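You operate a simulated robot arm through the tools that you are given. There is no shell and no other tool.

You run a simulated two-armed robot. Do the job below in one go: nothing can be reset, and whatever is moved stays where it is left.

## Task
Take the bench cloth from the top of the lid table and lay it out flat on the top of the camera bench.

Only the result counts: the job must be done as asked and must still hold three seconds after the hand-in. Knocking over, shifting, dropping, spilling or breaking anything else fails it. Lids that push on must go on centred and level and be pressed home; caps that screw on are set level and turned clockwise until they are tight. Flat cloth is picked up by pressing the open fingertips on it (5 to 10 N) and closing them slowly along it; thin cloth reads only 2 to 8 mm in the jaws.

## Robot
Two 7-joint arms with two-finger parallel grippers on one trunk, on a base that moves. Base frame: it is fixed to the floor where the robot stands at the start and does not move with it; the origin is under the middle of the robot, x ahead of it, y to its left, z up. Units: mm, degrees, N and s.
The left shoulder is at the start at [62, 198, 1054], the right one opposite. With the tool pointing down near the work surface each hand reaches from about 300 to 720 mm from the robot's upright axis, wherever it stands, measured 20 degrees to its own side. Places, roughly: top of the camera bench [2700, 600, 900]. Payload 1.57 kg a hand.
The tool frame of a hand sits at the grasp point between the pads (the TCP): z along the fingers, y along the line on which they close. The tips reach 30 mm beyond it. The gripper opens to 110 mm. The fingers are 24 mm wide and 12 mm thick; the gripper's body (48 by 112 mm) begins 78 mm behind the TCP.
Orientation is told as [roll, pitch, yaw] about the base's x, y, z axes, in that order, counted from this pose: with the fingers straight down and closing along the base's y, the tool's x points along the base's -x, its y along +y and its z along -z.

## Interface
- The arms move only by the tool drive_tool. It takes "left_series", "right_series" or both (then of equal length, played together; a hand with none holds still); each is a list of rows, each a list of 6 numbers: the shift along the tool's x, y, z in units of 40 mm (1.0 is 40 mm), then the turn, a rotation vector about the tool's x, y, z in units of 8 degrees (1.0 is 8 degrees). In form: [[tx, ty, tz, rx, ry, rz], ...]. A call has 1 to 20 rows; each row shifts and turns the commanded pose from where the row before left it, along the tool's axes as they then stand. "left_claw" and "right_claw" are, for a hand that has rows, the finger opening in mm, from 0 to 110, set as the call begins (left out, the last holds). A call with a number of a shift or a turn outside -1 to 1 is refused whole. A row lasts 0.2 s, in which the tool goes at most 50 mm and 8.6 degrees; a call with a longer step from one row to the next is refused whole, and so is a gripper value outside its range. A pose out of reach is approached as far as the arm can. The call stops where the force on the tool passes 40 N (or 10 N more than at its start, if that is more) or the arm is blocked; 0.2 s more then pass. Each finger travels about 72 mm/s and halts on what it meets, pressing with about 28 N; the grip force reading is that of the motor and also rises with nothing between the fingers. The clock runs only during rows and for 0.2 s after the last one: add rows that do not move to give the fingers time. It gives the time, the measured TCP pose, the force on the tool (base axes), the opening and the grip force at its end, in the units of the frame above (readings bear some noise), with the torque about the TCP (base axes, N m) and any sound that the robot's microphone picked up.
- Cameras (640 x 400 px; columns grow to the right, rows downward): "scene" is now at [99.6, -2.6, 1626.2]; the picture's right is [-0.08, -1.00, 0.00], its down [-0.87, 0.07, -0.49] and it looks along [0.49, -0.04, -0.87] (base axes); focal length 266 px, centre (320, 200). "left" rides on the left gripper at [70, -16, -141] in its tool frame; the picture's right is [0.23, 0.97, 0.00], its down [-0.85, 0.20, -0.48] and it looks along [-0.47, 0.11, 0.88] (tool axes); focal length 222 px, centre (320, 200). "right" rides on the right gripper at [70, 16, -141] in its tool frame; the picture's right is [-0.23, 0.97, 0.00], its down [-0.85, -0.20, -0.48] and it looks along [-0.47, -0.11, 0.88] (tool axes); focal length 222 px, centre (320, 200). There is no depth. A picture from a camera that has moved, and an enlarged one, comes with that camera's place and axes in the base frame and with its lens.
- capture(camera): a new picture of that camera. No time passes.
- slide_trunk(by): slides the trunk up (or, below 0, down) by that many mm; the arms and the scene camera ride with it, the base frame stays. It gives what a move gives, with no picture.
- roll_base(legs): drives the robot by 1 to 6 legs, each [ahead, left, turn to the left] in mm, mm and degrees, along the robot's own axes; the way and the turn of a leg run together, so that a leg with both is an arc; at most 1500 mm and 180 degrees a leg. The arms and the cameras ride along, it lands a little off, and it stops where it bumps. It gives what a move gives.
- head_to(pan, tilt): turns the head with the scene camera to pan (to the left, within 86 degrees either way) and tilt (down, from -29 to 69), counted from straight ahead of the robot. It gives what a move gives.
- inspect(camera, box): a new picture of the part [left, top, right, bottom] of that camera's present view, enlarged. No time passes.
- job_done(): hands the job in; it is judged then, once.

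Places have to be worked out from the pictures, the camera data and where the tool is seen. Open the grippers and draw the arms clear of the work before you hand the job in, unless the task says otherwise.

The tools are called after "Request:" as name(argument=value, ...) on one line, values as JSON. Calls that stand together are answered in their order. drive_tool: Moves the arms, as the interface text tells. Its arguments: {"type":"object","properties":{"left_series":{"type":"array","items":{"type":"array","items":{"type":"number"}}},"left_claw":{"type":"number"},"right_series":{"type":"array","items":{"type":"array","items":{"type":"number"}}},"right_claw":{"type":"number"}},"required":[]} The other tools are called the same way: slide_trunk (by) moves the trunk up or down; roll_base (legs) drives the base; head_to (pan, tilt) turns the head that bears the scene camera; capture (camera) takes a picture; inspect (camera, box) takes an enlarged picture of a part of a camera's view; job_done () hands the job in.

At the start:

```text
t: 0.0
left_eef_pos: [560.7, 269.9, 1076.6]
left_tool_rot: [0.0, 0.0, 0.1]
left_wrist_force: [0.6, 0.8, 0.8]
left_ft_torque: [0.01, -0.01, 0.03]
left_width: 110.1
left_grasp_force: 0.2
right_eef_pos: [413.4, -178.0, 1040.1]
right_tool_rot: [0.0, 0.2, 0.0]
right_wrist_force: [-1.1, -1.0, -0.5]
right_ft_torque: [-0.01, -0.02, -0.02]
right_width: 109.9
right_grasp_force: 0.0
trunk travel left (down, up): [-650.0, 340.0]
robot x, y, heading: [1.3, -0.1, -0.2]
head pan, tilt (commanded): [-4.4, 60.2]
```

scene: 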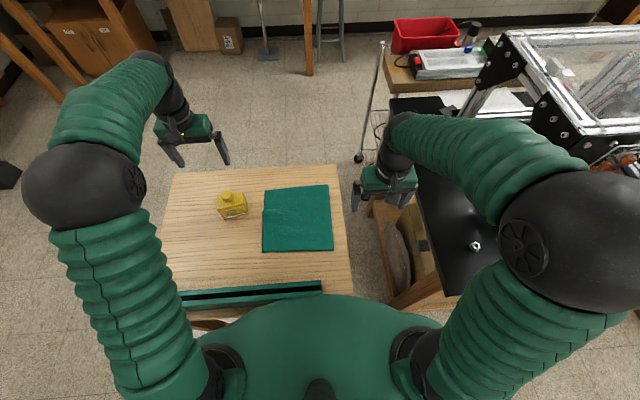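
right: 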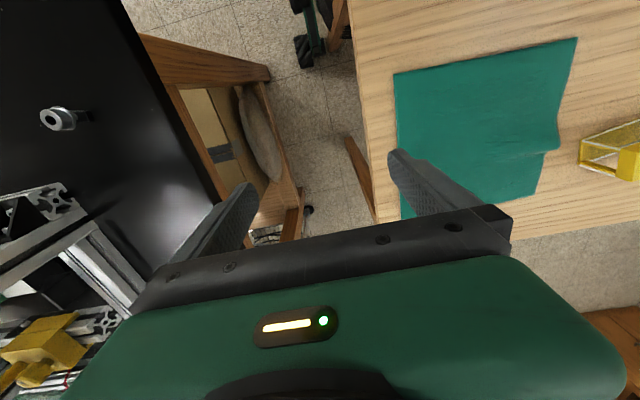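
left: 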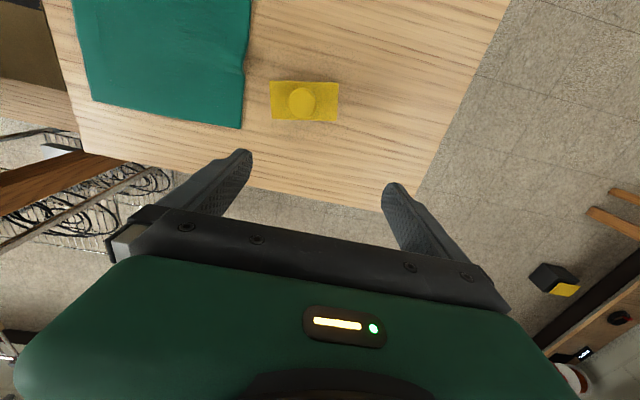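

I see a green cloth, about 220 mm square, on the wooden table ahead (top at z≈850 by triangulation), with a yellow object and a green tray-like thing nearby. I look closer at the cloth first.

Request:
inspect(camera="scene", box=[150, 150, 370, 310])

Request:
inspect(camera="right", box=[340, 0, 640, 240])

Request:
inspect(camera="left", box=[40, 0, 400, 220])

```text
2.50 times, centred on (260, 230) of scene
camera zoom: at [99.6, -2.6, 1626.2], right [-0.08, -1.0, 0.0], down [-0.87, 0.07, -0.49], along [0.49, -0.04, -0.87], focal length 665 px, centre (470, 125)
```

zoom: 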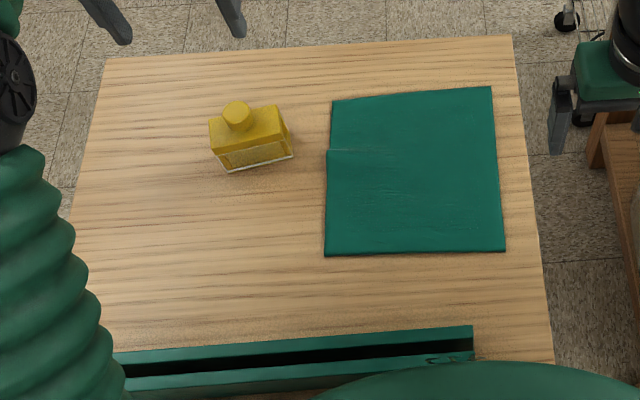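

```text
1.67 times, centred on (490, 120) of right
camera zoom: at [343.0, -160.3, 1182.3], right [0.23, 0.97, 0.0], down [0.86, -0.2, 0.48], along [0.47, -0.11, -0.88], focal length 370 px, centre (37, 333)
```

zoom: 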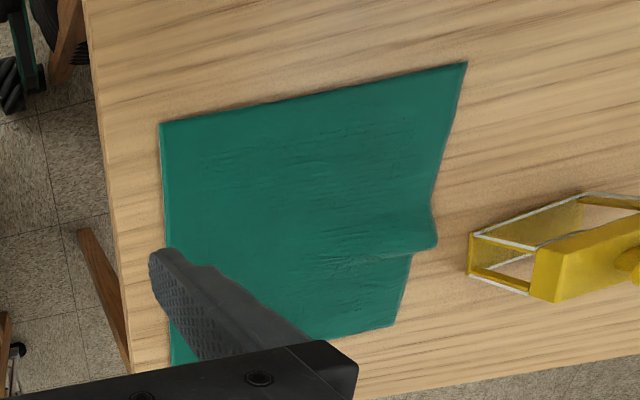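

```text
1.78 times, centred on (220, 110) of left
camera zoom: at [491.1, 253.9, 1217.9], right [-0.23, 0.97, 0.0], down [0.86, 0.2, 0.48], along [0.47, 0.11, -0.88], focal length 395 px, centre (498, 360)
```

zoom: 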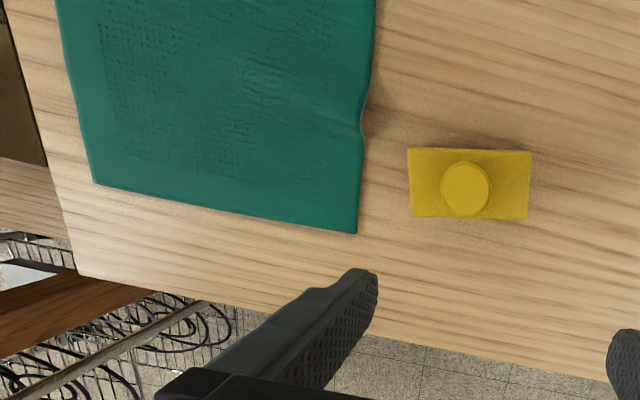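

The cloth is a single sheet with one small wrinkle at its left edge. Next I look around for the camera bench and the way to it.

Request:
head_to(pan=13, tilt=20)

Request:
capture(camera="scene")

Request:
head_to(pan=70, tilt=35)

Request:
capture(camera="scene")

Request:
head_to(pan=-60, tilt=35)

Request:
capture(camera="scene")

```text
t: 1.1
left_eef_pos: [560.3, 269.6, 1077.2]
left_tool_rot: [0.1, 0.0, -0.1]
left_wrist_force: [0.0, 0.0, 0.8]
left_ft_torque: [0.0, 0.0, 0.01]
left_width: 110.2
left_grasp_force: 0.1
right_eef_pos: [411.9, -177.9, 1040.6]
right_tool_rot: [0.0, 0.0, 0.0]
right_wrist_force: [0.0, -0.2, -1.1]
right_ft_torque: [0.0, 0.03, -0.02]
right_width: 109.8
right_grasp_force: 0.0
trunk travel left (down, up): [-650.0, 340.0]
robot x, y, heading: [-1.4, 1.4, 0.1]
head pan, tilt (commanded): [13.0, 20.0]
```

```text
taken
camera scene: at [124.3, 23.4, 1684.5], right [0.22, -0.97, 0.0], down [-0.34, -0.08, -0.94], along [0.91, 0.21, -0.34], focal length 266 px, centre (320, 200)
```

scene: 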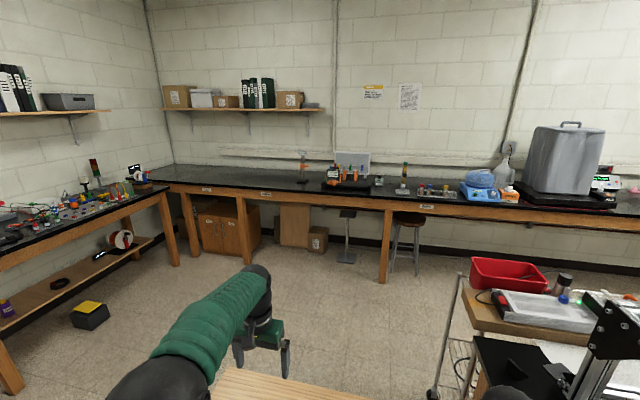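

```text
t: 2.3
left_eef_pos: [560.2, 268.5, 1077.1]
left_tool_rot: [0.0, 0.0, 0.0]
left_wrist_force: [0.6, 0.3, 0.4]
left_ft_torque: [0.0, 0.02, -0.01]
left_width: 110.2
left_grasp_force: 0.0
right_eef_pos: [412.2, -177.8, 1040.7]
right_tool_rot: [0.1, 0.1, 0.0]
right_wrist_force: [-0.2, 0.0, -0.7]
right_ft_torque: [0.05, 0.03, 0.01]
right_width: 110.0
right_grasp_force: 0.1
trunk travel left (down, up): [-650.0, 340.0]
robot x, y, heading: [0.9, -0.4, -0.1]
head pan, tilt (commanded): [70.0, 35.0]
```

```text
taken
camera scene: at [63.6, 85.3, 1660.8], right [0.94, -0.34, 0.0], down [-0.2, -0.54, -0.82], along [0.28, 0.77, -0.57], focal length 266 px, centre (320, 200)
```

scene: 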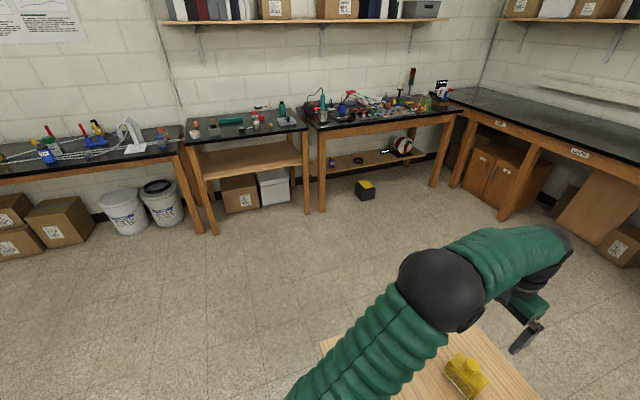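

```text
t: 4.4
left_eef_pos: [560.6, 269.5, 1077.3]
left_tool_rot: [0.0, -0.1, 0.0]
left_wrist_force: [-0.7, -0.3, -0.3]
left_ft_torque: [-0.01, -0.01, 0.01]
left_width: 110.0
left_grasp_force: 0.1
right_eef_pos: [412.2, -178.9, 1041.1]
right_tool_rot: [0.0, 0.0, 0.0]
right_wrist_force: [-0.3, 0.0, 0.1]
right_ft_torque: [0.0, -0.01, 0.01]
right_width: 110.0
right_grasp_force: 0.1
trunk travel left (down, up): [-650.0, 340.0]
robot x, y, heading: [-1.4, 0.2, -0.1]
head pan, tilt (commanded): [-60.0, 35.0]
```

```text
taken
camera scene: at [77.5, -73.8, 1660.8], right [-0.87, -0.5, 0.0], down [-0.29, 0.5, -0.82], along [0.41, -0.71, -0.57], focal length 266 px, centre (320, 200)
```

scene: 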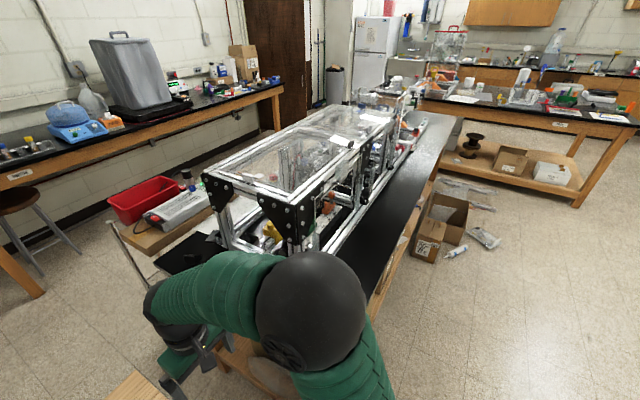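

The bench at about [2700, 600] projects to pixel (321,182) in the view at pan 13. I zoom in there for the objects and free area.

Request:
head_to(pan=13, tilt=15)

Request:
inspect(camera="scene", box=[130, 130, 410, 305])

Request:
inspect(camera="scene", box=[250, 160, 410, 260])

Request:
inspect(camera="scene", box=[380, 160, 640, 320])

```text
t: 5.9
left_eef_pos: [560.5, 268.9, 1076.6]
left_tool_rot: [0.1, 0.0, 0.0]
left_wrist_force: [-0.3, -0.1, 0.3]
left_ft_torque: [0.0, 0.02, -0.01]
left_width: 110.0
left_grasp_force: 0.1
right_eef_pos: [412.6, -178.8, 1040.8]
right_tool_rot: [0.1, 0.0, -0.1]
right_wrist_force: [0.2, -0.9, -0.1]
right_ft_torque: [-0.01, 0.03, 0.02]
right_width: 109.9
right_grasp_force: 0.1
trunk travel left (down, up): [-650.0, 340.0]
robot x, y, heading: [2.2, -2.1, -0.1]
head pan, tilt (commanded): [13.0, 15.0]
```

```text
2.29 times, centred on (270, 218) of scene
camera zoom: at [124.5, 23.5, 1692.7], right [0.22, -0.97, 0.0], down [-0.25, -0.06, -0.97], along [0.94, 0.22, -0.26], focal length 608 px, centre (434, 160)
```

zoom: 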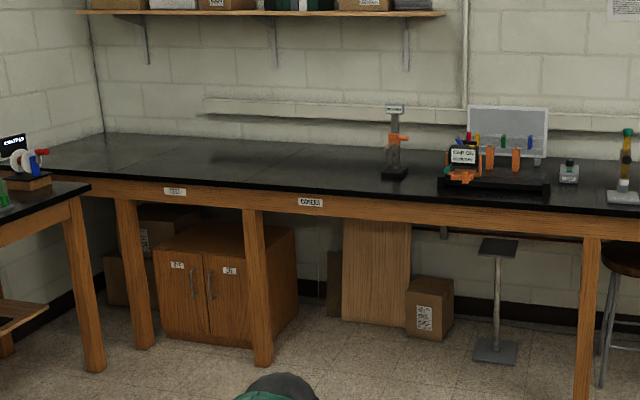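

```text
4.00 times, centred on (330, 210) of scene
camera zoom: at [124.5, 23.5, 1692.7], right [0.22, -0.97, 0.0], down [-0.25, -0.06, -0.97], along [0.94, 0.22, -0.26], focal length 1063 px, centre (280, 160)
```

zoom: 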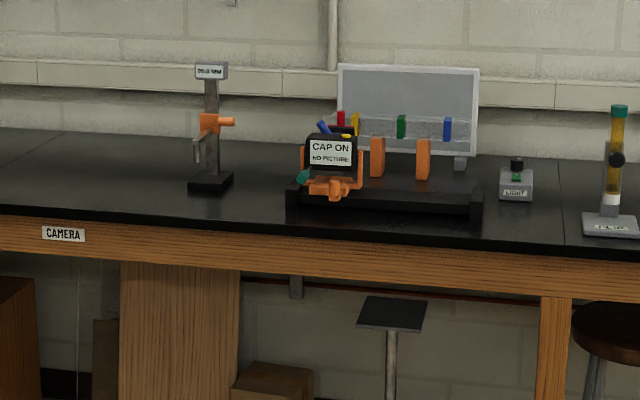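

```text
2.46 times, centred on (510, 240) of scene
camera zoom: at [124.5, 23.5, 1692.7], right [0.22, -0.97, 0.0], down [-0.25, -0.06, -0.97], along [0.94, 0.22, -0.26], focal length 654 px, centre (-148, 102)
```

zoom: 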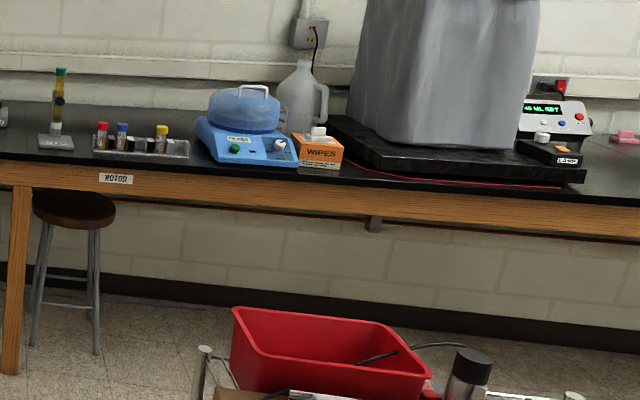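

The camera bench runs along the far wall: front edge near x≈2390, spanning y≈-80 to 1280. The stretch y≈900–1270, left of the stand, looks free. I set the head back on the table and bring both hands over the near corners of the cloth (left ≈[384,115], right ≈[375,-30]), staying high, with jaws at 36 mm.

Request:
head_to(pan=0, tilt=62)

Request:
drive_tool(left_series=[[0.735, -0.642, 0, 0, 0, 0], [0.735, -0.642, 0, 0, 0, 0], [0.735, -0.642, 0, 0, 0, 0], [0.735, -0.642, 0, 0, 0, 0], [0.735, -0.642, 0, 0, 0, 0], [0.735, -0.642, 0, 0, 0, 0], [0, 0, 0.7, 0, 0, 0], [0, 0, 0.7, 0, 0, 0], [0, 0, 0.7, 0, 0, 0]], left_claw=36)

Request:
capture(camera="scene")

Request:
capture(camera="left")

```text
t: 7.0
left_eef_pos: [559.3, 270.3, 1078.1]
left_tool_rot: [0.1, 0.0, 0.0]
left_wrist_force: [-0.3, 0.6, -0.2]
left_ft_torque: [0.0, 0.01, -0.01]
left_width: 109.9
left_grasp_force: 0.1
right_eef_pos: [410.9, -177.7, 1041.7]
right_tool_rot: [0.0, -0.1, 0.0]
right_wrist_force: [-0.6, 0.3, 0.5]
right_ft_torque: [0.01, -0.01, -0.03]
right_width: 110.2
right_grasp_force: 0.1
trunk travel left (down, up): [-650.0, 340.0]
robot x, y, heading: [-2.2, -2.4, 0.1]
head pan, tilt (commanded): [0.0, 62.0]
```

```text
t: 9.0
left_eef_pos: [383.1, 115.9, 992.1]
left_tool_rot: [0.0, 0.0, 0.0]
left_wrist_force: [-0.7, -1.0, 0.1]
left_ft_torque: [-0.01, 0.0, 0.01]
left_width: 35.9
left_grasp_force: 0.1
right_eef_pos: [411.2, -178.4, 1041.2]
right_tool_rot: [-0.1, -0.1, 0.0]
right_wrist_force: [-0.3, -0.8, -0.4]
right_ft_torque: [0.02, -0.01, -0.04]
right_width: 110.0
right_grasp_force: 0.1
trunk travel left (down, up): [-650.0, 340.0]
robot x, y, heading: [-3.8, -0.8, 0.1]
head pan, tilt (commanded): [0.0, 62.0]
```

```text
taken
camera scene: at [97.1, 1.8, 1624.2], right [0.0, -1.0, 0.0], down [-0.88, 0.0, -0.47], along [0.47, 0.0, -0.88], focal length 266 px, centre (320, 200)
```

scene: 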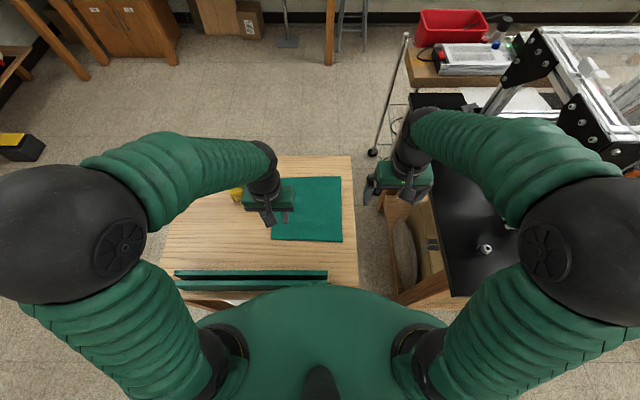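

```text
taken
camera left: at [311.9, 99.3, 1133.2], right [-0.23, 0.97, 0.0], down [0.85, 0.2, 0.48], along [0.47, 0.11, -0.88], focal length 222 px, centre (320, 200)
```

left: 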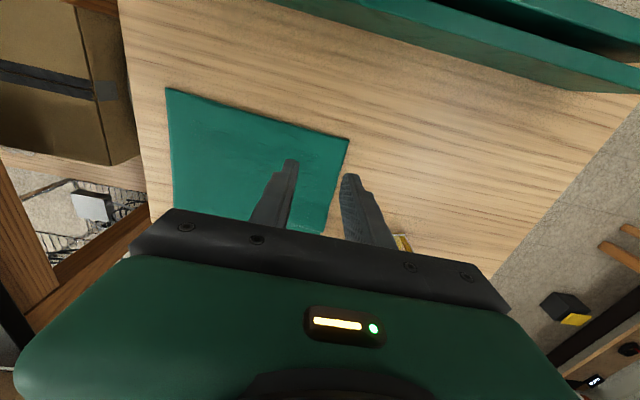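

The left fingertips are over the near-left corner (corner seen at about [370,150]). I lower the left hand to just above the cloth.

Request:
drive_tool(left_series=[[0, 0, 0.8, 0, 0, 0], [0, 0, 0.8, 0, 0, 0], [0, 0, 0.7, 0, 0, 0], [0, 0, 0.1, 0, 0, 0], [0, 0, 0, 0, 0, 0]])

Request:
inspect(camera="left", box=[140, 60, 460, 260])

Request:
inspect(camera="scene", box=[220, 150, 380, 250])

```text
t: 10.2
left_eef_pos: [382.9, 116.2, 895.3]
left_tool_rot: [0.0, 0.0, 0.0]
left_wrist_force: [-0.1, -0.1, 0.2]
left_ft_torque: [0.01, -0.02, -0.02]
left_width: 35.7
left_grasp_force: 0.1
right_eef_pos: [411.5, -178.7, 1041.2]
right_tool_rot: [0.0, 0.0, 0.0]
right_wrist_force: [-0.2, -0.3, -0.6]
right_ft_torque: [-0.04, -0.02, 0.03]
right_width: 110.3
right_grasp_force: 0.1
trunk travel left (down, up): [-650.0, 340.0]
robot x, y, heading: [-1.5, 2.2, -0.0]
head pan, tilt (commanded): [0.0, 62.0]
```

```text
2.00 times, centred on (300, 160) of left
camera zoom: at [312.1, 100.4, 1037.1], right [-0.23, 0.97, 0.0], down [0.85, 0.2, 0.48], along [0.47, 0.11, -0.88], focal length 444 px, centre (360, 280)
```

zoom: 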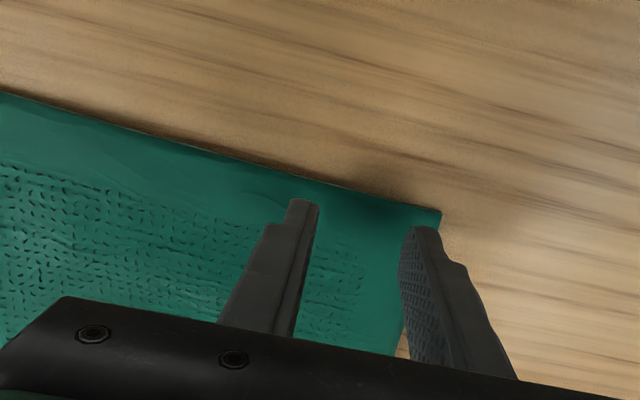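

```text
4.00 times, centred on (300, 200) of scene
camera zoom: at [96.9, 1.6, 1624.2], right [0.0, -1.0, 0.0], down [-0.88, 0.0, -0.47], along [0.47, 0.0, -0.88], focal length 1063 px, centre (400, 200)
```

zoom: 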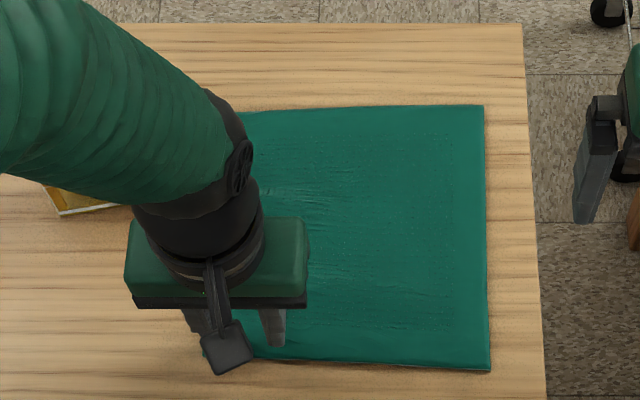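

The corner is confirmed at about [370,150]. I shift slightly inward so both tips sit fully on the cloth, then lower in small steps to find contact.

Request:
drive_tool(left_series=[[-0.1, -0.15, 0, 0, 0, 0], [0, 0, 0.1, 0, 0, 0], [0, 0, 0.1, 0, 0, 0], [0, 0, 0.05, 0, 0, 0], [0, 0, 0, 0, 0, 0]])

```text
t: 11.4
left_eef_pos: [387.0, 109.2, 886.6]
left_tool_rot: [0.0, 0.0, 0.0]
left_wrist_force: [-0.4, 0.4, 0.3]
left_ft_torque: [0.01, 0.02, -0.01]
left_width: 35.8
left_grasp_force: 0.0
right_eef_pos: [411.2, -179.0, 1041.1]
right_tool_rot: [0.1, -0.1, 0.0]
right_wrist_force: [-0.6, 0.6, -0.5]
right_ft_torque: [0.01, 0.02, -0.04]
right_width: 109.9
right_grasp_force: 0.1
trunk travel left (down, up): [-650.0, 340.0]
robot x, y, heading: [1.1, -2.3, -0.0]
head pan, tilt (commanded): [0.0, 62.0]
```

No contact yet at z=886.6, so I continue down in 2 mm steps.

Request:
drive_tool(left_series=[[0, 0, 0.05, 0, 0, 0], [0, 0, 0.05, 0, 0, 0], [0, 0, 0, 0, 0, 0]])

```text
t: 12.2
left_eef_pos: [388.5, 108.4, 884.2]
left_tool_rot: [0.0, -0.1, 0.0]
left_wrist_force: [-0.1, 0.4, 8.2]
left_ft_torque: [0.04, 0.03, 0.0]
left_width: 36.2
left_grasp_force: 0.1
right_eef_pos: [411.9, -179.2, 1040.9]
right_tool_rot: [0.0, -0.1, 0.0]
right_wrist_force: [0.1, -0.1, -0.3]
right_ft_torque: [-0.02, 0.03, 0.01]
right_width: 110.1
right_grasp_force: 0.0
trunk travel left (down, up): [-650.0, 340.0]
robot x, y, heading: [0.2, -0.2, 0.2]
head pan, tilt (commanded): [0.0, 62.0]
```

Contact at 8.2 N, within the 5–10 N range. I close the jaws slowly in small steps.

Request:
drive_tool(left_series=[[0, 0, 0, 0, 0, 0]], left_claw=32)

Request:
drive_tool(left_series=[[0, 0, 0, 0, 0, 0]], left_claw=28)

Request:
inspect(camera="left", box=[140, 60, 460, 260])

```text
t: 12.6
left_eef_pos: [387.4, 108.5, 883.0]
left_tool_rot: [0.0, -0.1, 0.0]
left_wrist_force: [0.1, 0.8, 8.6]
left_ft_torque: [0.04, -0.01, 0.0]
left_width: 32.5
left_grasp_force: 0.1
right_eef_pos: [412.0, -178.6, 1040.5]
right_tool_rot: [0.1, 0.0, 0.0]
right_wrist_force: [-0.2, 0.4, 0.2]
right_ft_torque: [-0.02, 0.0, 0.02]
right_width: 110.2
right_grasp_force: 0.0
trunk travel left (down, up): [-650.0, 340.0]
robot x, y, heading: [-1.2, -1.2, 0.0]
head pan, tilt (commanded): [0.0, 62.0]
```

```text
t: 13.0
left_eef_pos: [387.7, 108.5, 884.3]
left_tool_rot: [-0.1, -0.1, 0.0]
left_wrist_force: [0.2, -0.2, 9.4]
left_ft_torque: [0.0, -0.03, -0.01]
left_width: 26.0
left_grasp_force: 0.1
right_eef_pos: [411.8, -178.9, 1041.4]
right_tool_rot: [0.1, -0.1, 0.0]
right_wrist_force: [0.2, 0.8, -0.2]
right_ft_torque: [0.01, 0.02, -0.01]
right_width: 110.0
right_grasp_force: 0.1
trunk travel left (down, up): [-650.0, 340.0]
robot x, y, heading: [-2.4, 0.4, 0.1]
head pan, tilt (commanded): [0.0, 62.0]
```

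```text
2.00 times, centred on (300, 160) of left
camera zoom: at [316.6, 93.1, 1024.9], right [-0.23, 0.97, 0.0], down [0.85, 0.2, 0.48], along [0.47, 0.11, -0.88], focal length 444 px, centre (360, 280)
```

zoom: 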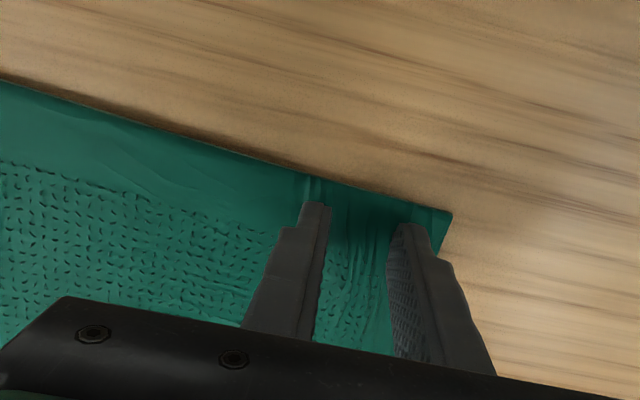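

Wrinkles are forming between the tips, so the cloth is being gathered. I keep closing slowly.

Request:
drive_tool(left_series=[[0, 0, 0, 0, 0, 0]], left_claw=22)

Request:
drive_tool(left_series=[[0, 0, 0, 0, 0, 0]], left_claw=18)

Request:
drive_tool(left_series=[[0, 0, 0, 0, 0, 0]], left_claw=14)

Request:
drive_tool(left_series=[[0, 0, 0, 0, 0, 0]], left_claw=10)

Request:
inspect(camera="left", box=[140, 60, 460, 260])

```text
t: 13.4
left_eef_pos: [387.6, 108.6, 884.4]
left_tool_rot: [0.0, -0.1, 0.0]
left_wrist_force: [1.2, 0.2, 9.4]
left_ft_torque: [-0.02, 0.0, 0.01]
left_width: 21.6
left_grasp_force: 0.0
right_eef_pos: [411.3, -178.6, 1042.1]
right_tool_rot: [0.0, -0.1, 0.0]
right_wrist_force: [0.4, -0.4, -0.9]
right_ft_torque: [-0.01, 0.01, -0.03]
right_width: 109.9
right_grasp_force: 0.0
trunk travel left (down, up): [-650.0, 340.0]
robot x, y, heading: [0.3, -0.1, 0.2]
head pan, tilt (commanded): [0.0, 62.0]
```

```text
t: 13.8
left_eef_pos: [386.9, 108.6, 883.0]
left_tool_rot: [0.1, -0.1, 0.0]
left_wrist_force: [0.6, -0.9, 10.1]
left_ft_torque: [-0.02, -0.02, 0.01]
left_width: 18.8
left_grasp_force: 0.2
right_eef_pos: [411.0, -178.0, 1040.8]
right_tool_rot: [-0.2, -0.1, 0.0]
right_wrist_force: [-0.4, -0.7, 0.4]
right_ft_torque: [-0.02, 0.04, -0.01]
right_width: 109.8
right_grasp_force: 0.0
trunk travel left (down, up): [-650.0, 340.0]
robot x, y, heading: [3.7, -0.4, -0.0]
head pan, tilt (commanded): [0.0, 62.0]
```

```text
t: 14.2
left_eef_pos: [386.4, 108.0, 883.3]
left_tool_rot: [0.0, -0.1, 0.0]
left_wrist_force: [-0.5, -0.6, 11.4]
left_ft_torque: [0.01, 0.02, 0.01]
left_width: 14.8
left_grasp_force: 0.6
right_eef_pos: [411.7, -179.4, 1042.1]
right_tool_rot: [0.0, -0.2, 0.1]
right_wrist_force: [0.3, -0.6, 0.2]
right_ft_torque: [-0.02, 0.01, 0.02]
right_width: 110.0
right_grasp_force: 0.0
trunk travel left (down, up): [-650.0, 340.0]
robot x, y, heading: [-0.8, -1.8, -0.3]
head pan, tilt (commanded): [0.0, 62.0]
```

```text
t: 14.6
left_eef_pos: [387.0, 109.5, 884.4]
left_tool_rot: [0.0, -0.1, 0.0]
left_wrist_force: [-0.1, -0.5, 11.9]
left_ft_torque: [0.0, -0.04, 0.01]
left_width: 11.0
left_grasp_force: 11.9
right_eef_pos: [411.9, -179.4, 1041.1]
right_tool_rot: [0.0, -0.2, 0.1]
right_wrist_force: [0.4, 0.2, 0.5]
right_ft_torque: [0.0, 0.01, 0.01]
right_width: 110.0
right_grasp_force: 0.1
trunk travel left (down, up): [-650.0, 340.0]
robot x, y, heading: [2.9, -1.7, -0.0]
head pan, tilt (commanded): [0.0, 62.0]
```

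```text
2.00 times, centred on (300, 160) of left
camera zoom: at [316.4, 93.1, 1025.0], right [-0.23, 0.97, 0.0], down [0.85, 0.2, 0.48], along [0.47, 0.11, -0.88], focal length 444 px, centre (360, 280)
```

zoom: 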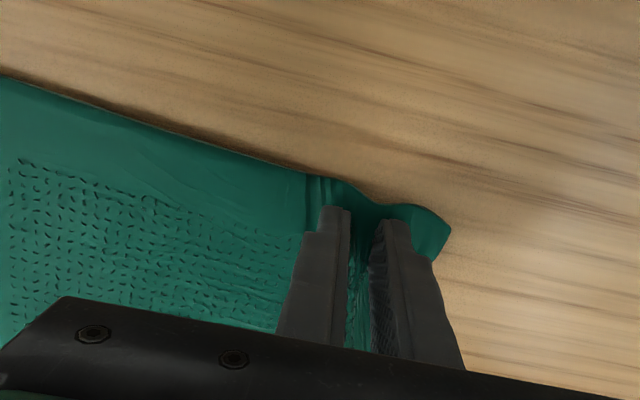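

A ridge is caught between the pads (11 mm, 11.9 N). I ease up 1 mm and close the rest of the way.

Request:
drive_tool(left_series=[[0, 0, -0.025, 0, 0, 0]], left_claw=7)

Request:
drive_tool(left_series=[[0, 0, 0, 0, 0, 0], [0, 0, 0, 0, 0, 0]], left_claw=3)

Request:
drive_tool(left_series=[[0, 0, 0, 0, 0, 0], [0, 0, 0, 0, 0, 0]], left_claw=0)

Request:
inspect(camera="left", box=[140, 60, 460, 260])

```text
t: 15.0
left_eef_pos: [387.0, 109.0, 883.7]
left_tool_rot: [0.0, 0.0, 0.1]
left_wrist_force: [0.2, 0.5, 6.1]
left_ft_torque: [0.02, 0.0, -0.02]
left_width: 7.4
left_grasp_force: 3.3
right_eef_pos: [411.6, -179.4, 1041.1]
right_tool_rot: [0.0, 0.0, 0.0]
right_wrist_force: [0.4, -0.1, 0.5]
right_ft_torque: [-0.02, -0.02, -0.02]
right_width: 110.0
right_grasp_force: 0.1
trunk travel left (down, up): [-650.0, 340.0]
robot x, y, heading: [0.3, 2.0, 0.2]
head pan, tilt (commanded): [0.0, 62.0]
```

```text
t: 15.6
left_eef_pos: [387.4, 107.6, 882.9]
left_tool_rot: [0.1, 0.0, 0.0]
left_wrist_force: [-0.1, 0.1, 6.1]
left_ft_torque: [0.03, 0.01, -0.07]
left_width: 3.8
left_grasp_force: 20.0
right_eef_pos: [412.4, -178.2, 1040.0]
right_tool_rot: [-0.1, 0.0, 0.1]
right_wrist_force: [0.1, -0.1, 0.4]
right_ft_torque: [0.01, -0.01, 0.0]
right_width: 109.9
right_grasp_force: 0.0
trunk travel left (down, up): [-650.0, 340.0]
robot x, y, heading: [1.1, 2.9, -0.1]
head pan, tilt (commanded): [0.0, 62.0]
```

```text
t: 16.2
left_eef_pos: [387.4, 109.2, 883.6]
left_tool_rot: [-0.1, 0.0, 0.0]
left_wrist_force: [0.3, 0.2, 5.1]
left_ft_torque: [0.06, 0.0, -0.05]
left_width: 3.8
left_grasp_force: 24.6
right_eef_pos: [412.4, -178.7, 1040.3]
right_tool_rot: [0.1, 0.0, 0.0]
right_wrist_force: [0.7, -0.3, -0.8]
right_ft_torque: [0.01, 0.0, -0.03]
right_width: 109.8
right_grasp_force: 0.0
trunk travel left (down, up): [-650.0, 340.0]
robot x, y, heading: [0.8, -1.7, -0.0]
head pan, tilt (commanded): [0.0, 62.0]
```

```text
2.00 times, centred on (300, 160) of left
camera zoom: at [317.1, 92.9, 1025.5], right [-0.23, 0.97, 0.0], down [0.85, 0.2, 0.48], along [0.47, 0.11, -0.88], focal length 444 px, centre (360, 280)
```

zoom: 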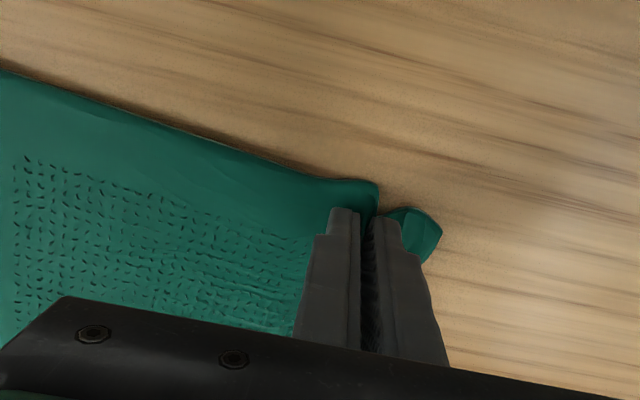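

The left hand holds the corner (3.8 mm, 25 N). Now I bring the right hand over the near-right corner, high first, and look.

Request:
drive_tool(right_series=[[0.2, 0.93, 0, 0, 0, 0], [0.2, 0.93, 0, 0, 0, 0], [0.2, 0.93, 0, 0, 0, 0], [0.2, 0.87, 0, 0, 0, 0], [0, 0, 0.8, 0, 0, 0], [0, 0, 0.8, 0, 0, 0], [0, 0, 0, 0, 0, 0]], right_claw=36)

Request:
capture(camera="right")

Request:
inspect(camera="scene", box=[220, 150, 380, 250])

```text
t: 17.8
left_eef_pos: [386.7, 109.0, 884.8]
left_tool_rot: [0.0, -0.2, 0.0]
left_wrist_force: [-0.6, -0.6, 4.1]
left_ft_torque: [0.03, 0.04, -0.01]
left_width: 3.5
left_grasp_force: 24.3
right_eef_pos: [381.1, -34.2, 974.7]
right_tool_rot: [0.0, -0.1, 0.0]
right_wrist_force: [0.0, -0.2, 0.5]
right_ft_torque: [0.03, 0.01, -0.01]
right_width: 35.9
right_grasp_force: 0.2
trunk travel left (down, up): [-650.0, 340.0]
robot x, y, heading: [-4.3, -2.1, 0.0]
head pan, tilt (commanded): [0.0, 62.0]
```

```text
taken
camera right: at [309.7, -16.4, 1116.2], right [0.23, 0.97, 0.0], down [0.85, -0.2, 0.48], along [0.47, -0.11, -0.88], focal length 222 px, centre (320, 200)
```

right: 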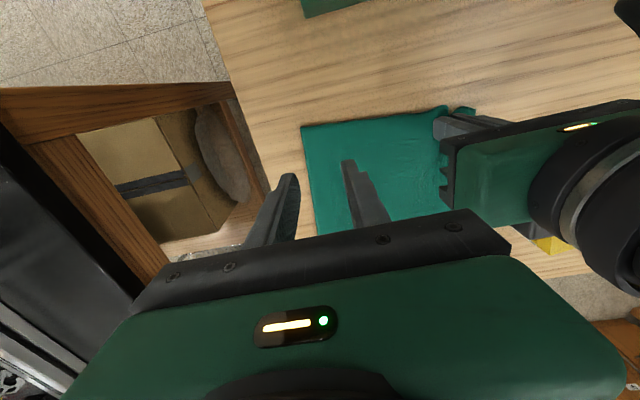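

```text
4.00 times, centred on (300, 200) of scene
camera zoom: at [95.9, 2.1, 1624.3], right [0.0, -1.0, 0.0], down [-0.88, 0.0, -0.47], along [0.47, 0.0, -0.88], focal length 1063 px, centre (400, 200)
```

zoom: 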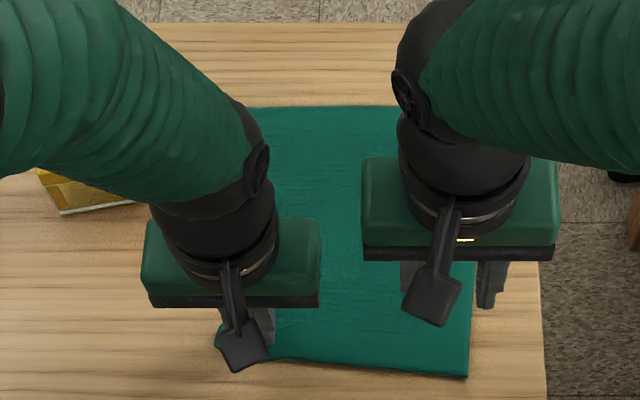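

The near-right corner has been drawn to about [355,-48]. I move the right hand to [375,-17] with 28 mm opening, which leaves about 14 mm between the gripper bodies, and lower to just above the cloth.

Request:
drive_tool(right_series=[[0.15, 0.425, 0, 0, 0, 0], [0, 0, 0.7, 0, 0, 0], [0, 0, 0.7, 0, 0, 0], [0, 0, 0.6, 0, 0, 0], [0, 0, 0, 0, 0, 0]], right_claw=28)

Request:
inspect(camera="right", box=[180, 60, 500, 260])

Request:
inspect(camera="scene", box=[220, 150, 380, 250])

```text
t: 19.0
left_eef_pos: [387.8, 108.7, 884.8]
left_tool_rot: [0.0, 0.0, -0.1]
left_wrist_force: [-0.7, -0.9, 4.7]
left_ft_torque: [0.02, -0.05, 0.02]
left_width: 3.9
left_grasp_force: 25.6
right_eef_pos: [374.9, -15.3, 897.4]
right_tool_rot: [-0.1, 0.0, 0.0]
right_wrist_force: [0.7, -0.1, 0.2]
right_ft_torque: [0.03, 0.0, 0.03]
right_width: 28.3
right_grasp_force: 0.0
trunk travel left (down, up): [-650.0, 340.0]
robot x, y, heading: [-1.0, -0.8, 0.1]
head pan, tilt (commanded): [0.0, 62.0]
```

```text
2.00 times, centred on (340, 160) of right
camera zoom: at [304.0, 1.9, 1039.0], right [0.23, 0.97, 0.0], down [0.85, -0.2, 0.48], along [0.47, -0.11, -0.88], focal length 444 px, centre (280, 280)
```

zoom: 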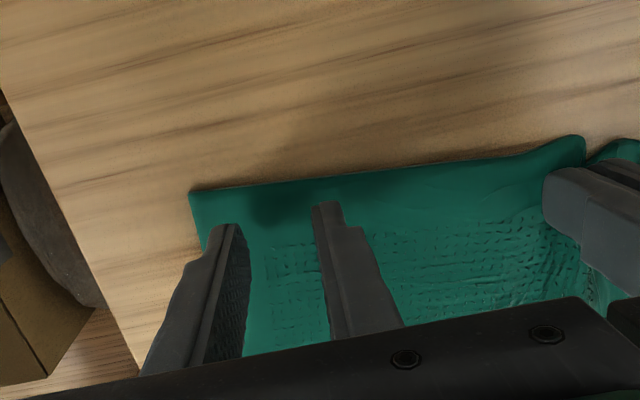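

```text
4.00 times, centred on (300, 200) of scene
camera zoom: at [96.0, 2.2, 1624.3], right [0.0, -1.0, 0.0], down [-0.88, 0.0, -0.47], along [0.47, 0.0, -0.88], focal length 1063 px, centre (400, 200)
```

zoom: 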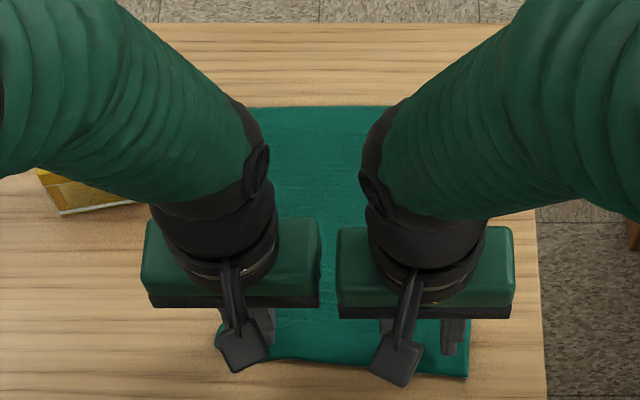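

The fingers are well placed over the corner (about 10 mm inside the edge). I lower to contact in small steps.

Request:
drive_tool(right_series=[[0.05, 0, 0.12, 0, 0, 0], [0, 0, 0.12, 0, 0, 0], [0, 0, 0.05, 0, 0, 0], [0, 0, 0, 0, 0, 0]])

Request:
drive_tool(right_series=[[0, 0, 0.04, 0, 0, 0], [0, 0, 0, 0, 0, 0]])

```text
t: 20.0
left_eef_pos: [386.8, 109.0, 883.4]
left_tool_rot: [0.0, 0.0, 0.0]
left_wrist_force: [-0.2, -0.2, 4.7]
left_ft_torque: [0.05, 0.04, -0.02]
left_width: 3.8
left_grasp_force: 24.1
right_eef_pos: [373.1, -14.3, 887.0]
right_tool_rot: [-0.1, 0.0, 0.0]
right_wrist_force: [-0.1, -0.1, 1.3]
right_ft_torque: [0.0, -0.03, -0.04]
right_width: 28.0
right_grasp_force: 0.0
trunk travel left (down, up): [-650.0, 340.0]
robot x, y, heading: [0.9, 0.9, -0.0]
head pan, tilt (commanded): [0.0, 62.0]
```

```text
t: 20.6
left_eef_pos: [388.0, 109.3, 885.1]
left_tool_rot: [-0.1, -0.1, 0.1]
left_wrist_force: [-0.1, -0.2, 4.3]
left_ft_torque: [0.03, 0.04, 0.0]
left_width: 3.7
left_grasp_force: 24.3
right_eef_pos: [371.3, -14.2, 884.2]
right_tool_rot: [0.0, 0.0, 0.0]
right_wrist_force: [0.3, 0.4, 3.7]
right_ft_torque: [-0.03, 0.04, -0.03]
right_width: 28.3
right_grasp_force: 0.1
trunk travel left (down, up): [-650.0, 340.0]
robot x, y, heading: [3.2, 3.4, 0.0]
head pan, tilt (commanded): [0.0, 62.0]
```

Contact at 3.7 N; I press a little more to reach 6–8 N and begin closing.

Request:
drive_tool(right_series=[[0, 0, 0.03, 0, 0, 0], [0, 0, 0, 0, 0, 0]])

Request:
drive_tool(right_series=[[0, 0, 0, 0, 0, 0]], right_claw=24)

Request:
drive_tool(right_series=[[0, 0, 0, 0, 0, 0]], right_claw=20)

Request:
inspect(camera="right", box=[180, 60, 500, 260])

```text
t: 21.2
left_eef_pos: [388.5, 108.9, 884.4]
left_tool_rot: [0.0, -0.1, 0.0]
left_wrist_force: [0.9, 0.0, 1.6]
left_ft_torque: [0.02, -0.05, 0.0]
left_width: 3.8
left_grasp_force: 24.3
right_eef_pos: [372.6, -14.8, 884.0]
right_tool_rot: [0.1, 0.0, 0.0]
right_wrist_force: [-0.6, -1.4, 17.0]
right_ft_torque: [-0.09, 0.01, 0.0]
right_width: 28.1
right_grasp_force: 0.0
trunk travel left (down, up): [-650.0, 340.0]
robot x, y, heading: [0.4, 0.2, -0.0]
head pan, tilt (commanded): [0.0, 62.0]
```

```text
t: 21.6
left_eef_pos: [387.3, 109.2, 884.6]
left_tool_rot: [0.0, -0.1, 0.1]
left_wrist_force: [-0.2, -1.3, 2.8]
left_ft_torque: [-0.06, -0.02, 0.01]
left_width: 3.5
left_grasp_force: 24.5
right_eef_pos: [372.6, -14.8, 883.0]
right_tool_rot: [0.0, -0.2, 0.0]
right_wrist_force: [0.2, 1.3, 16.9]
right_ft_torque: [0.06, -0.03, -0.01]
right_width: 22.5
right_grasp_force: 0.0
trunk travel left (down, up): [-650.0, 340.0]
robot x, y, heading: [-1.8, -0.9, -0.0]
head pan, tilt (commanded): [0.0, 62.0]
```

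```text
t: 22.0
left_eef_pos: [386.7, 109.3, 885.0]
left_tool_rot: [0.0, 0.0, 0.1]
left_wrist_force: [0.4, -1.9, 2.7]
left_ft_torque: [-0.09, 0.02, 0.01]
left_width: 3.9
left_grasp_force: 25.3
right_eef_pos: [371.3, -14.4, 884.7]
right_tool_rot: [0.0, -0.2, 0.0]
right_wrist_force: [1.9, 2.5, 20.2]
right_ft_torque: [0.09, -0.07, -0.02]
right_width: 20.2
right_grasp_force: 0.0
trunk travel left (down, up): [-650.0, 340.0]
robot x, y, heading: [1.9, -3.0, 0.3]
head pan, tilt (commanded): [0.0, 62.0]
```

```text
2.00 times, centred on (340, 160) of right
camera zoom: at [301.2, 3.6, 1025.0], right [0.23, 0.97, 0.0], down [0.85, -0.2, 0.48], along [0.47, -0.11, -0.88], focal length 444 px, centre (280, 280)
```

zoom: 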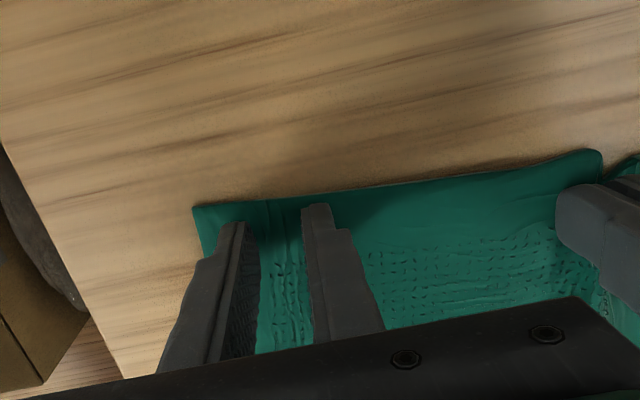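

The force went up to 20 N, so I ease up about 1 mm and go on closing slowly.

Request:
drive_tool(right_series=[[0, 0, -0.022, 0, 0, 0]], right_claw=19)

Request:
drive_tool(right_series=[[0, 0, 0, 0, 0, 0]], right_claw=16)

```text
t: 22.4
left_eef_pos: [387.5, 108.3, 884.2]
left_tool_rot: [0.0, 0.0, 0.0]
left_wrist_force: [-1.9, -3.0, 4.1]
left_ft_torque: [-0.05, 0.06, 0.01]
left_width: 3.7
left_grasp_force: 24.7
right_eef_pos: [372.3, -15.1, 883.8]
right_tool_rot: [0.0, 0.0, -0.1]
right_wrist_force: [2.5, 4.2, 11.4]
right_ft_torque: [0.1, -0.11, -0.05]
right_width: 20.1
right_grasp_force: 0.5
trunk travel left (down, up): [-650.0, 340.0]
robot x, y, heading: [-1.0, 0.5, -0.2]
head pan, tilt (commanded): [0.0, 62.0]
```

```text
t: 22.8
left_eef_pos: [387.6, 109.4, 884.5]
left_tool_rot: [0.0, -0.2, 0.0]
left_wrist_force: [-0.7, -2.4, 4.6]
left_ft_torque: [-0.02, 0.0, -0.06]
left_width: 3.8
left_grasp_force: 24.8
right_eef_pos: [370.8, -14.8, 884.3]
right_tool_rot: [0.0, 0.1, 0.0]
right_wrist_force: [0.8, 1.1, 10.7]
right_ft_torque: [0.05, -0.03, -0.01]
right_width: 16.0
right_grasp_force: 0.0
trunk travel left (down, up): [-650.0, 340.0]
robot x, y, heading: [-2.4, 1.7, 0.2]
head pan, tilt (commanded): [0.0, 62.0]
```

Force is now 10.7 N and the jaws are at 16 mm; I keep closing.

Request:
drive_tool(right_series=[[0, 0, 0, 0, 0, 0]], right_claw=12)

Request:
drive_tool(right_series=[[0, 0, 0, 0, 0, 0]], right_claw=8)

Request:
inspect(camera="right", box=[180, 60, 500, 260])

```text
t: 23.2
left_eef_pos: [386.7, 109.6, 884.9]
left_tool_rot: [0.0, -0.1, 0.0]
left_wrist_force: [0.1, -1.3, 3.2]
left_ft_torque: [-0.04, -0.03, 0.05]
left_width: 3.6
left_grasp_force: 24.3
right_eef_pos: [371.0, -15.5, 883.3]
right_tool_rot: [0.1, 0.0, 0.0]
right_wrist_force: [-0.3, 0.9, 9.8]
right_ft_torque: [0.04, -0.02, 0.01]
right_width: 12.9
right_grasp_force: 0.5
trunk travel left (down, up): [-650.0, 340.0]
robot x, y, heading: [0.0, -5.4, -0.2]
head pan, tilt (commanded): [0.0, 62.0]
```

```text
t: 23.6
left_eef_pos: [387.1, 108.5, 884.2]
left_tool_rot: [0.0, -0.1, 0.0]
left_wrist_force: [-0.1, -1.1, 3.8]
left_ft_torque: [-0.03, -0.04, -0.04]
left_width: 3.6
left_grasp_force: 25.2
right_eef_pos: [371.5, -15.7, 884.4]
right_tool_rot: [0.0, 0.0, 0.0]
right_wrist_force: [-1.1, 0.3, 8.6]
right_ft_torque: [0.06, 0.0, -0.02]
right_width: 9.0
right_grasp_force: 3.6
trunk travel left (down, up): [-650.0, 340.0]
robot x, y, heading: [-1.6, 0.9, 0.0]
head pan, tilt (commanded): [0.0, 62.0]
```

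```text
2.00 times, centred on (340, 160) of right
camera zoom: at [300.7, 2.7, 1025.7], right [0.23, 0.97, 0.0], down [0.85, -0.2, 0.48], along [0.47, -0.11, -0.88], focal length 444 px, centre (280, 280)
```

zoom: 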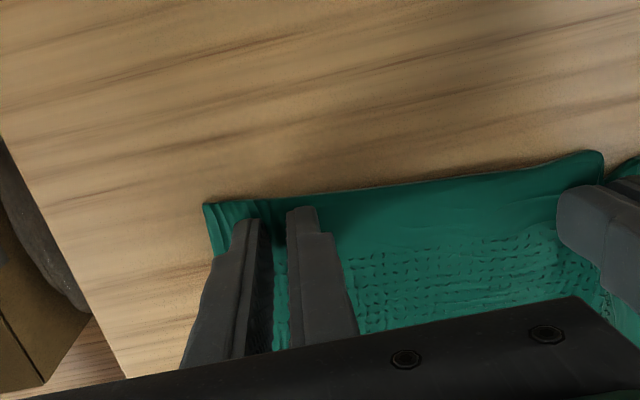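

The jaws are at 9 mm with the cloth gathering between them; I close the rest.

Request:
drive_tool(right_series=[[0, 0, 0, 0, 0, 0]], right_claw=5)

Request:
drive_tool(right_series=[[0, 0, 0, 0, 0, 0], [0, 0, 0, 0, 0, 0]], right_claw=2)

Request:
drive_tool(right_series=[[0, 0, 0, 0, 0, 0], [0, 0, 0, 0, 0, 0]], right_claw=0)

Request:
inspect(camera="right", box=[180, 60, 500, 260])

```text
t: 24.0
left_eef_pos: [386.7, 109.8, 884.7]
left_tool_rot: [0.0, 0.0, -0.1]
left_wrist_force: [-0.6, -1.6, 3.2]
left_ft_torque: [-0.01, 0.0, -0.02]
left_width: 3.7
left_grasp_force: 24.2
right_eef_pos: [371.9, -15.6, 883.8]
right_tool_rot: [0.0, -0.1, 0.0]
right_wrist_force: [-0.3, 0.7, 8.6]
right_ft_torque: [0.03, 0.01, -0.01]
right_width: 5.2
right_grasp_force: 0.3
trunk travel left (down, up): [-650.0, 340.0]
robot x, y, heading: [1.6, 3.8, 0.1]
head pan, tilt (commanded): [0.0, 62.0]
```

```text
t: 24.6
left_eef_pos: [387.2, 108.1, 884.8]
left_tool_rot: [0.1, -0.1, 0.0]
left_wrist_force: [-0.4, -0.8, 3.8]
left_ft_torque: [0.02, 0.0, -0.04]
left_width: 3.8
left_grasp_force: 24.4
right_eef_pos: [371.3, -13.7, 883.2]
right_tool_rot: [0.0, -0.1, 0.0]
right_wrist_force: [-1.0, 0.2, 7.3]
right_ft_torque: [0.0, 0.0, 0.0]
right_width: 0.1
right_grasp_force: 21.4
trunk travel left (down, up): [-650.0, 340.0]
robot x, y, heading: [-0.9, 3.0, -0.0]
head pan, tilt (commanded): [0.0, 62.0]
```

```text
t: 25.2
left_eef_pos: [387.6, 109.1, 884.1]
left_tool_rot: [0.0, -0.1, 0.0]
left_wrist_force: [0.2, -0.3, 3.8]
left_ft_torque: [0.03, 0.01, -0.02]
left_width: 3.6
left_grasp_force: 24.9
right_eef_pos: [371.0, -14.3, 883.8]
right_tool_rot: [0.0, -0.1, 0.1]
right_wrist_force: [-0.2, -0.6, 7.2]
right_ft_torque: [0.0, 0.0, -0.02]
right_width: 0.0
right_grasp_force: 21.7
trunk travel left (down, up): [-650.0, 340.0]
robot x, y, heading: [-0.6, 2.3, -0.2]
head pan, tilt (commanded): [0.0, 62.0]
```

```text
2.00 times, centred on (340, 160) of right
camera zoom: at [300.9, 2.6, 1025.6], right [0.23, 0.97, 0.0], down [0.85, -0.2, 0.48], along [0.47, -0.11, -0.88], focal length 444 px, centre (280, 280)
```

zoom: 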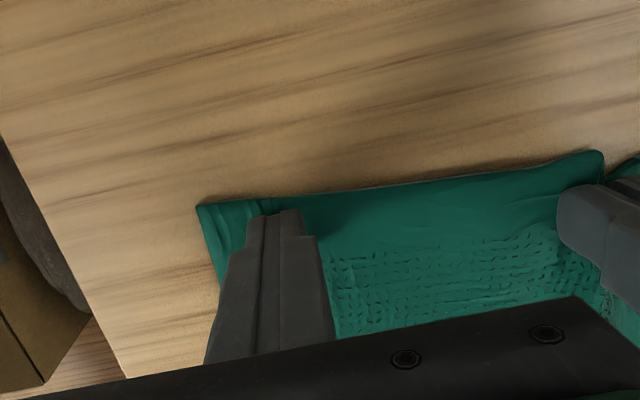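

The right jaws closed on nothing (0.0 mm): the left pinch keeps the cloth taut along y, so it slipped. I raise the right hand, move it right, and turn it 90° so that it closes along x instead, where the cloth is free to gather.

Request:
drive_tool(right_series=[[0, 0, -0.8, 0, 0, 0], [0, 0, -0.8, 0, 0, 0], [0, -0.9, 0, 0, 0, 0], [0, 0, 0, 0, 0, -0.95], [0, 0, 0, 0, 0, -1], [0, 0, 0, 0, 0, -1], [0, 0, 0, 0, 0, -1], [0, 0, 0, 0, 0, -1], [0, 0, 0, 0, 0, -1], [0, 0, 0, 0, 0, -1], [0, 0, 0, 0, 0, -1], [0, 0, 0, 0, 0, -1], [0, 0, 0, 0, 0, -1], [0, 0, 0, 0, 0, -1], [0, 0, 0, 0, 0, -0.3], [0, 0, 0, 0, 0, 0]], right_claw=0)

Request:
inspect(camera="scene", box=[220, 150, 380, 250])

Request:
capture(camera="right")

```text
t: 28.6
left_eef_pos: [387.7, 108.4, 884.7]
left_tool_rot: [0.0, -0.1, 0.0]
left_wrist_force: [-0.1, -0.4, 5.3]
left_ft_torque: [0.01, 0.01, -0.03]
left_width: 3.6
left_grasp_force: 24.9
right_eef_pos: [372.6, -50.4, 947.3]
right_tool_rot: [-0.1, 0.0, 90.1]
right_wrist_force: [-0.8, 0.4, 0.0]
right_ft_torque: [0.02, 0.01, -0.01]
right_width: 0.0
right_grasp_force: 21.5
trunk travel left (down, up): [-650.0, 340.0]
robot x, y, heading: [-1.3, 0.1, 0.2]
head pan, tilt (commanded): [0.0, 62.0]
```

```text
4.00 times, centred on (300, 200) of scene
camera zoom: at [96.5, 1.6, 1624.3], right [0.0, -1.0, 0.0], down [-0.88, 0.0, -0.47], along [0.47, 0.0, -0.88], focal length 1063 px, centre (400, 200)
```

zoom: 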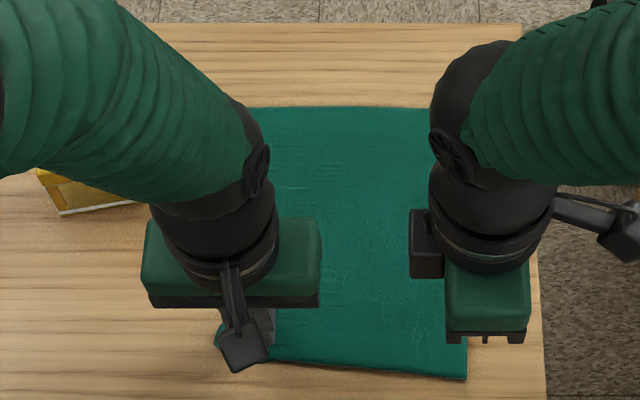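

```text
taken
camera right: at [354.8, -118.9, 1089.1], right [-0.97, 0.23, 0.0], down [0.2, 0.86, 0.48], along [0.11, 0.47, -0.88], focal length 222 px, centre (320, 200)
```

right: 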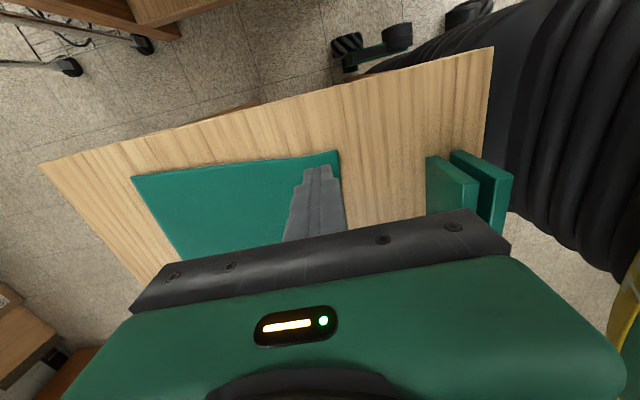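

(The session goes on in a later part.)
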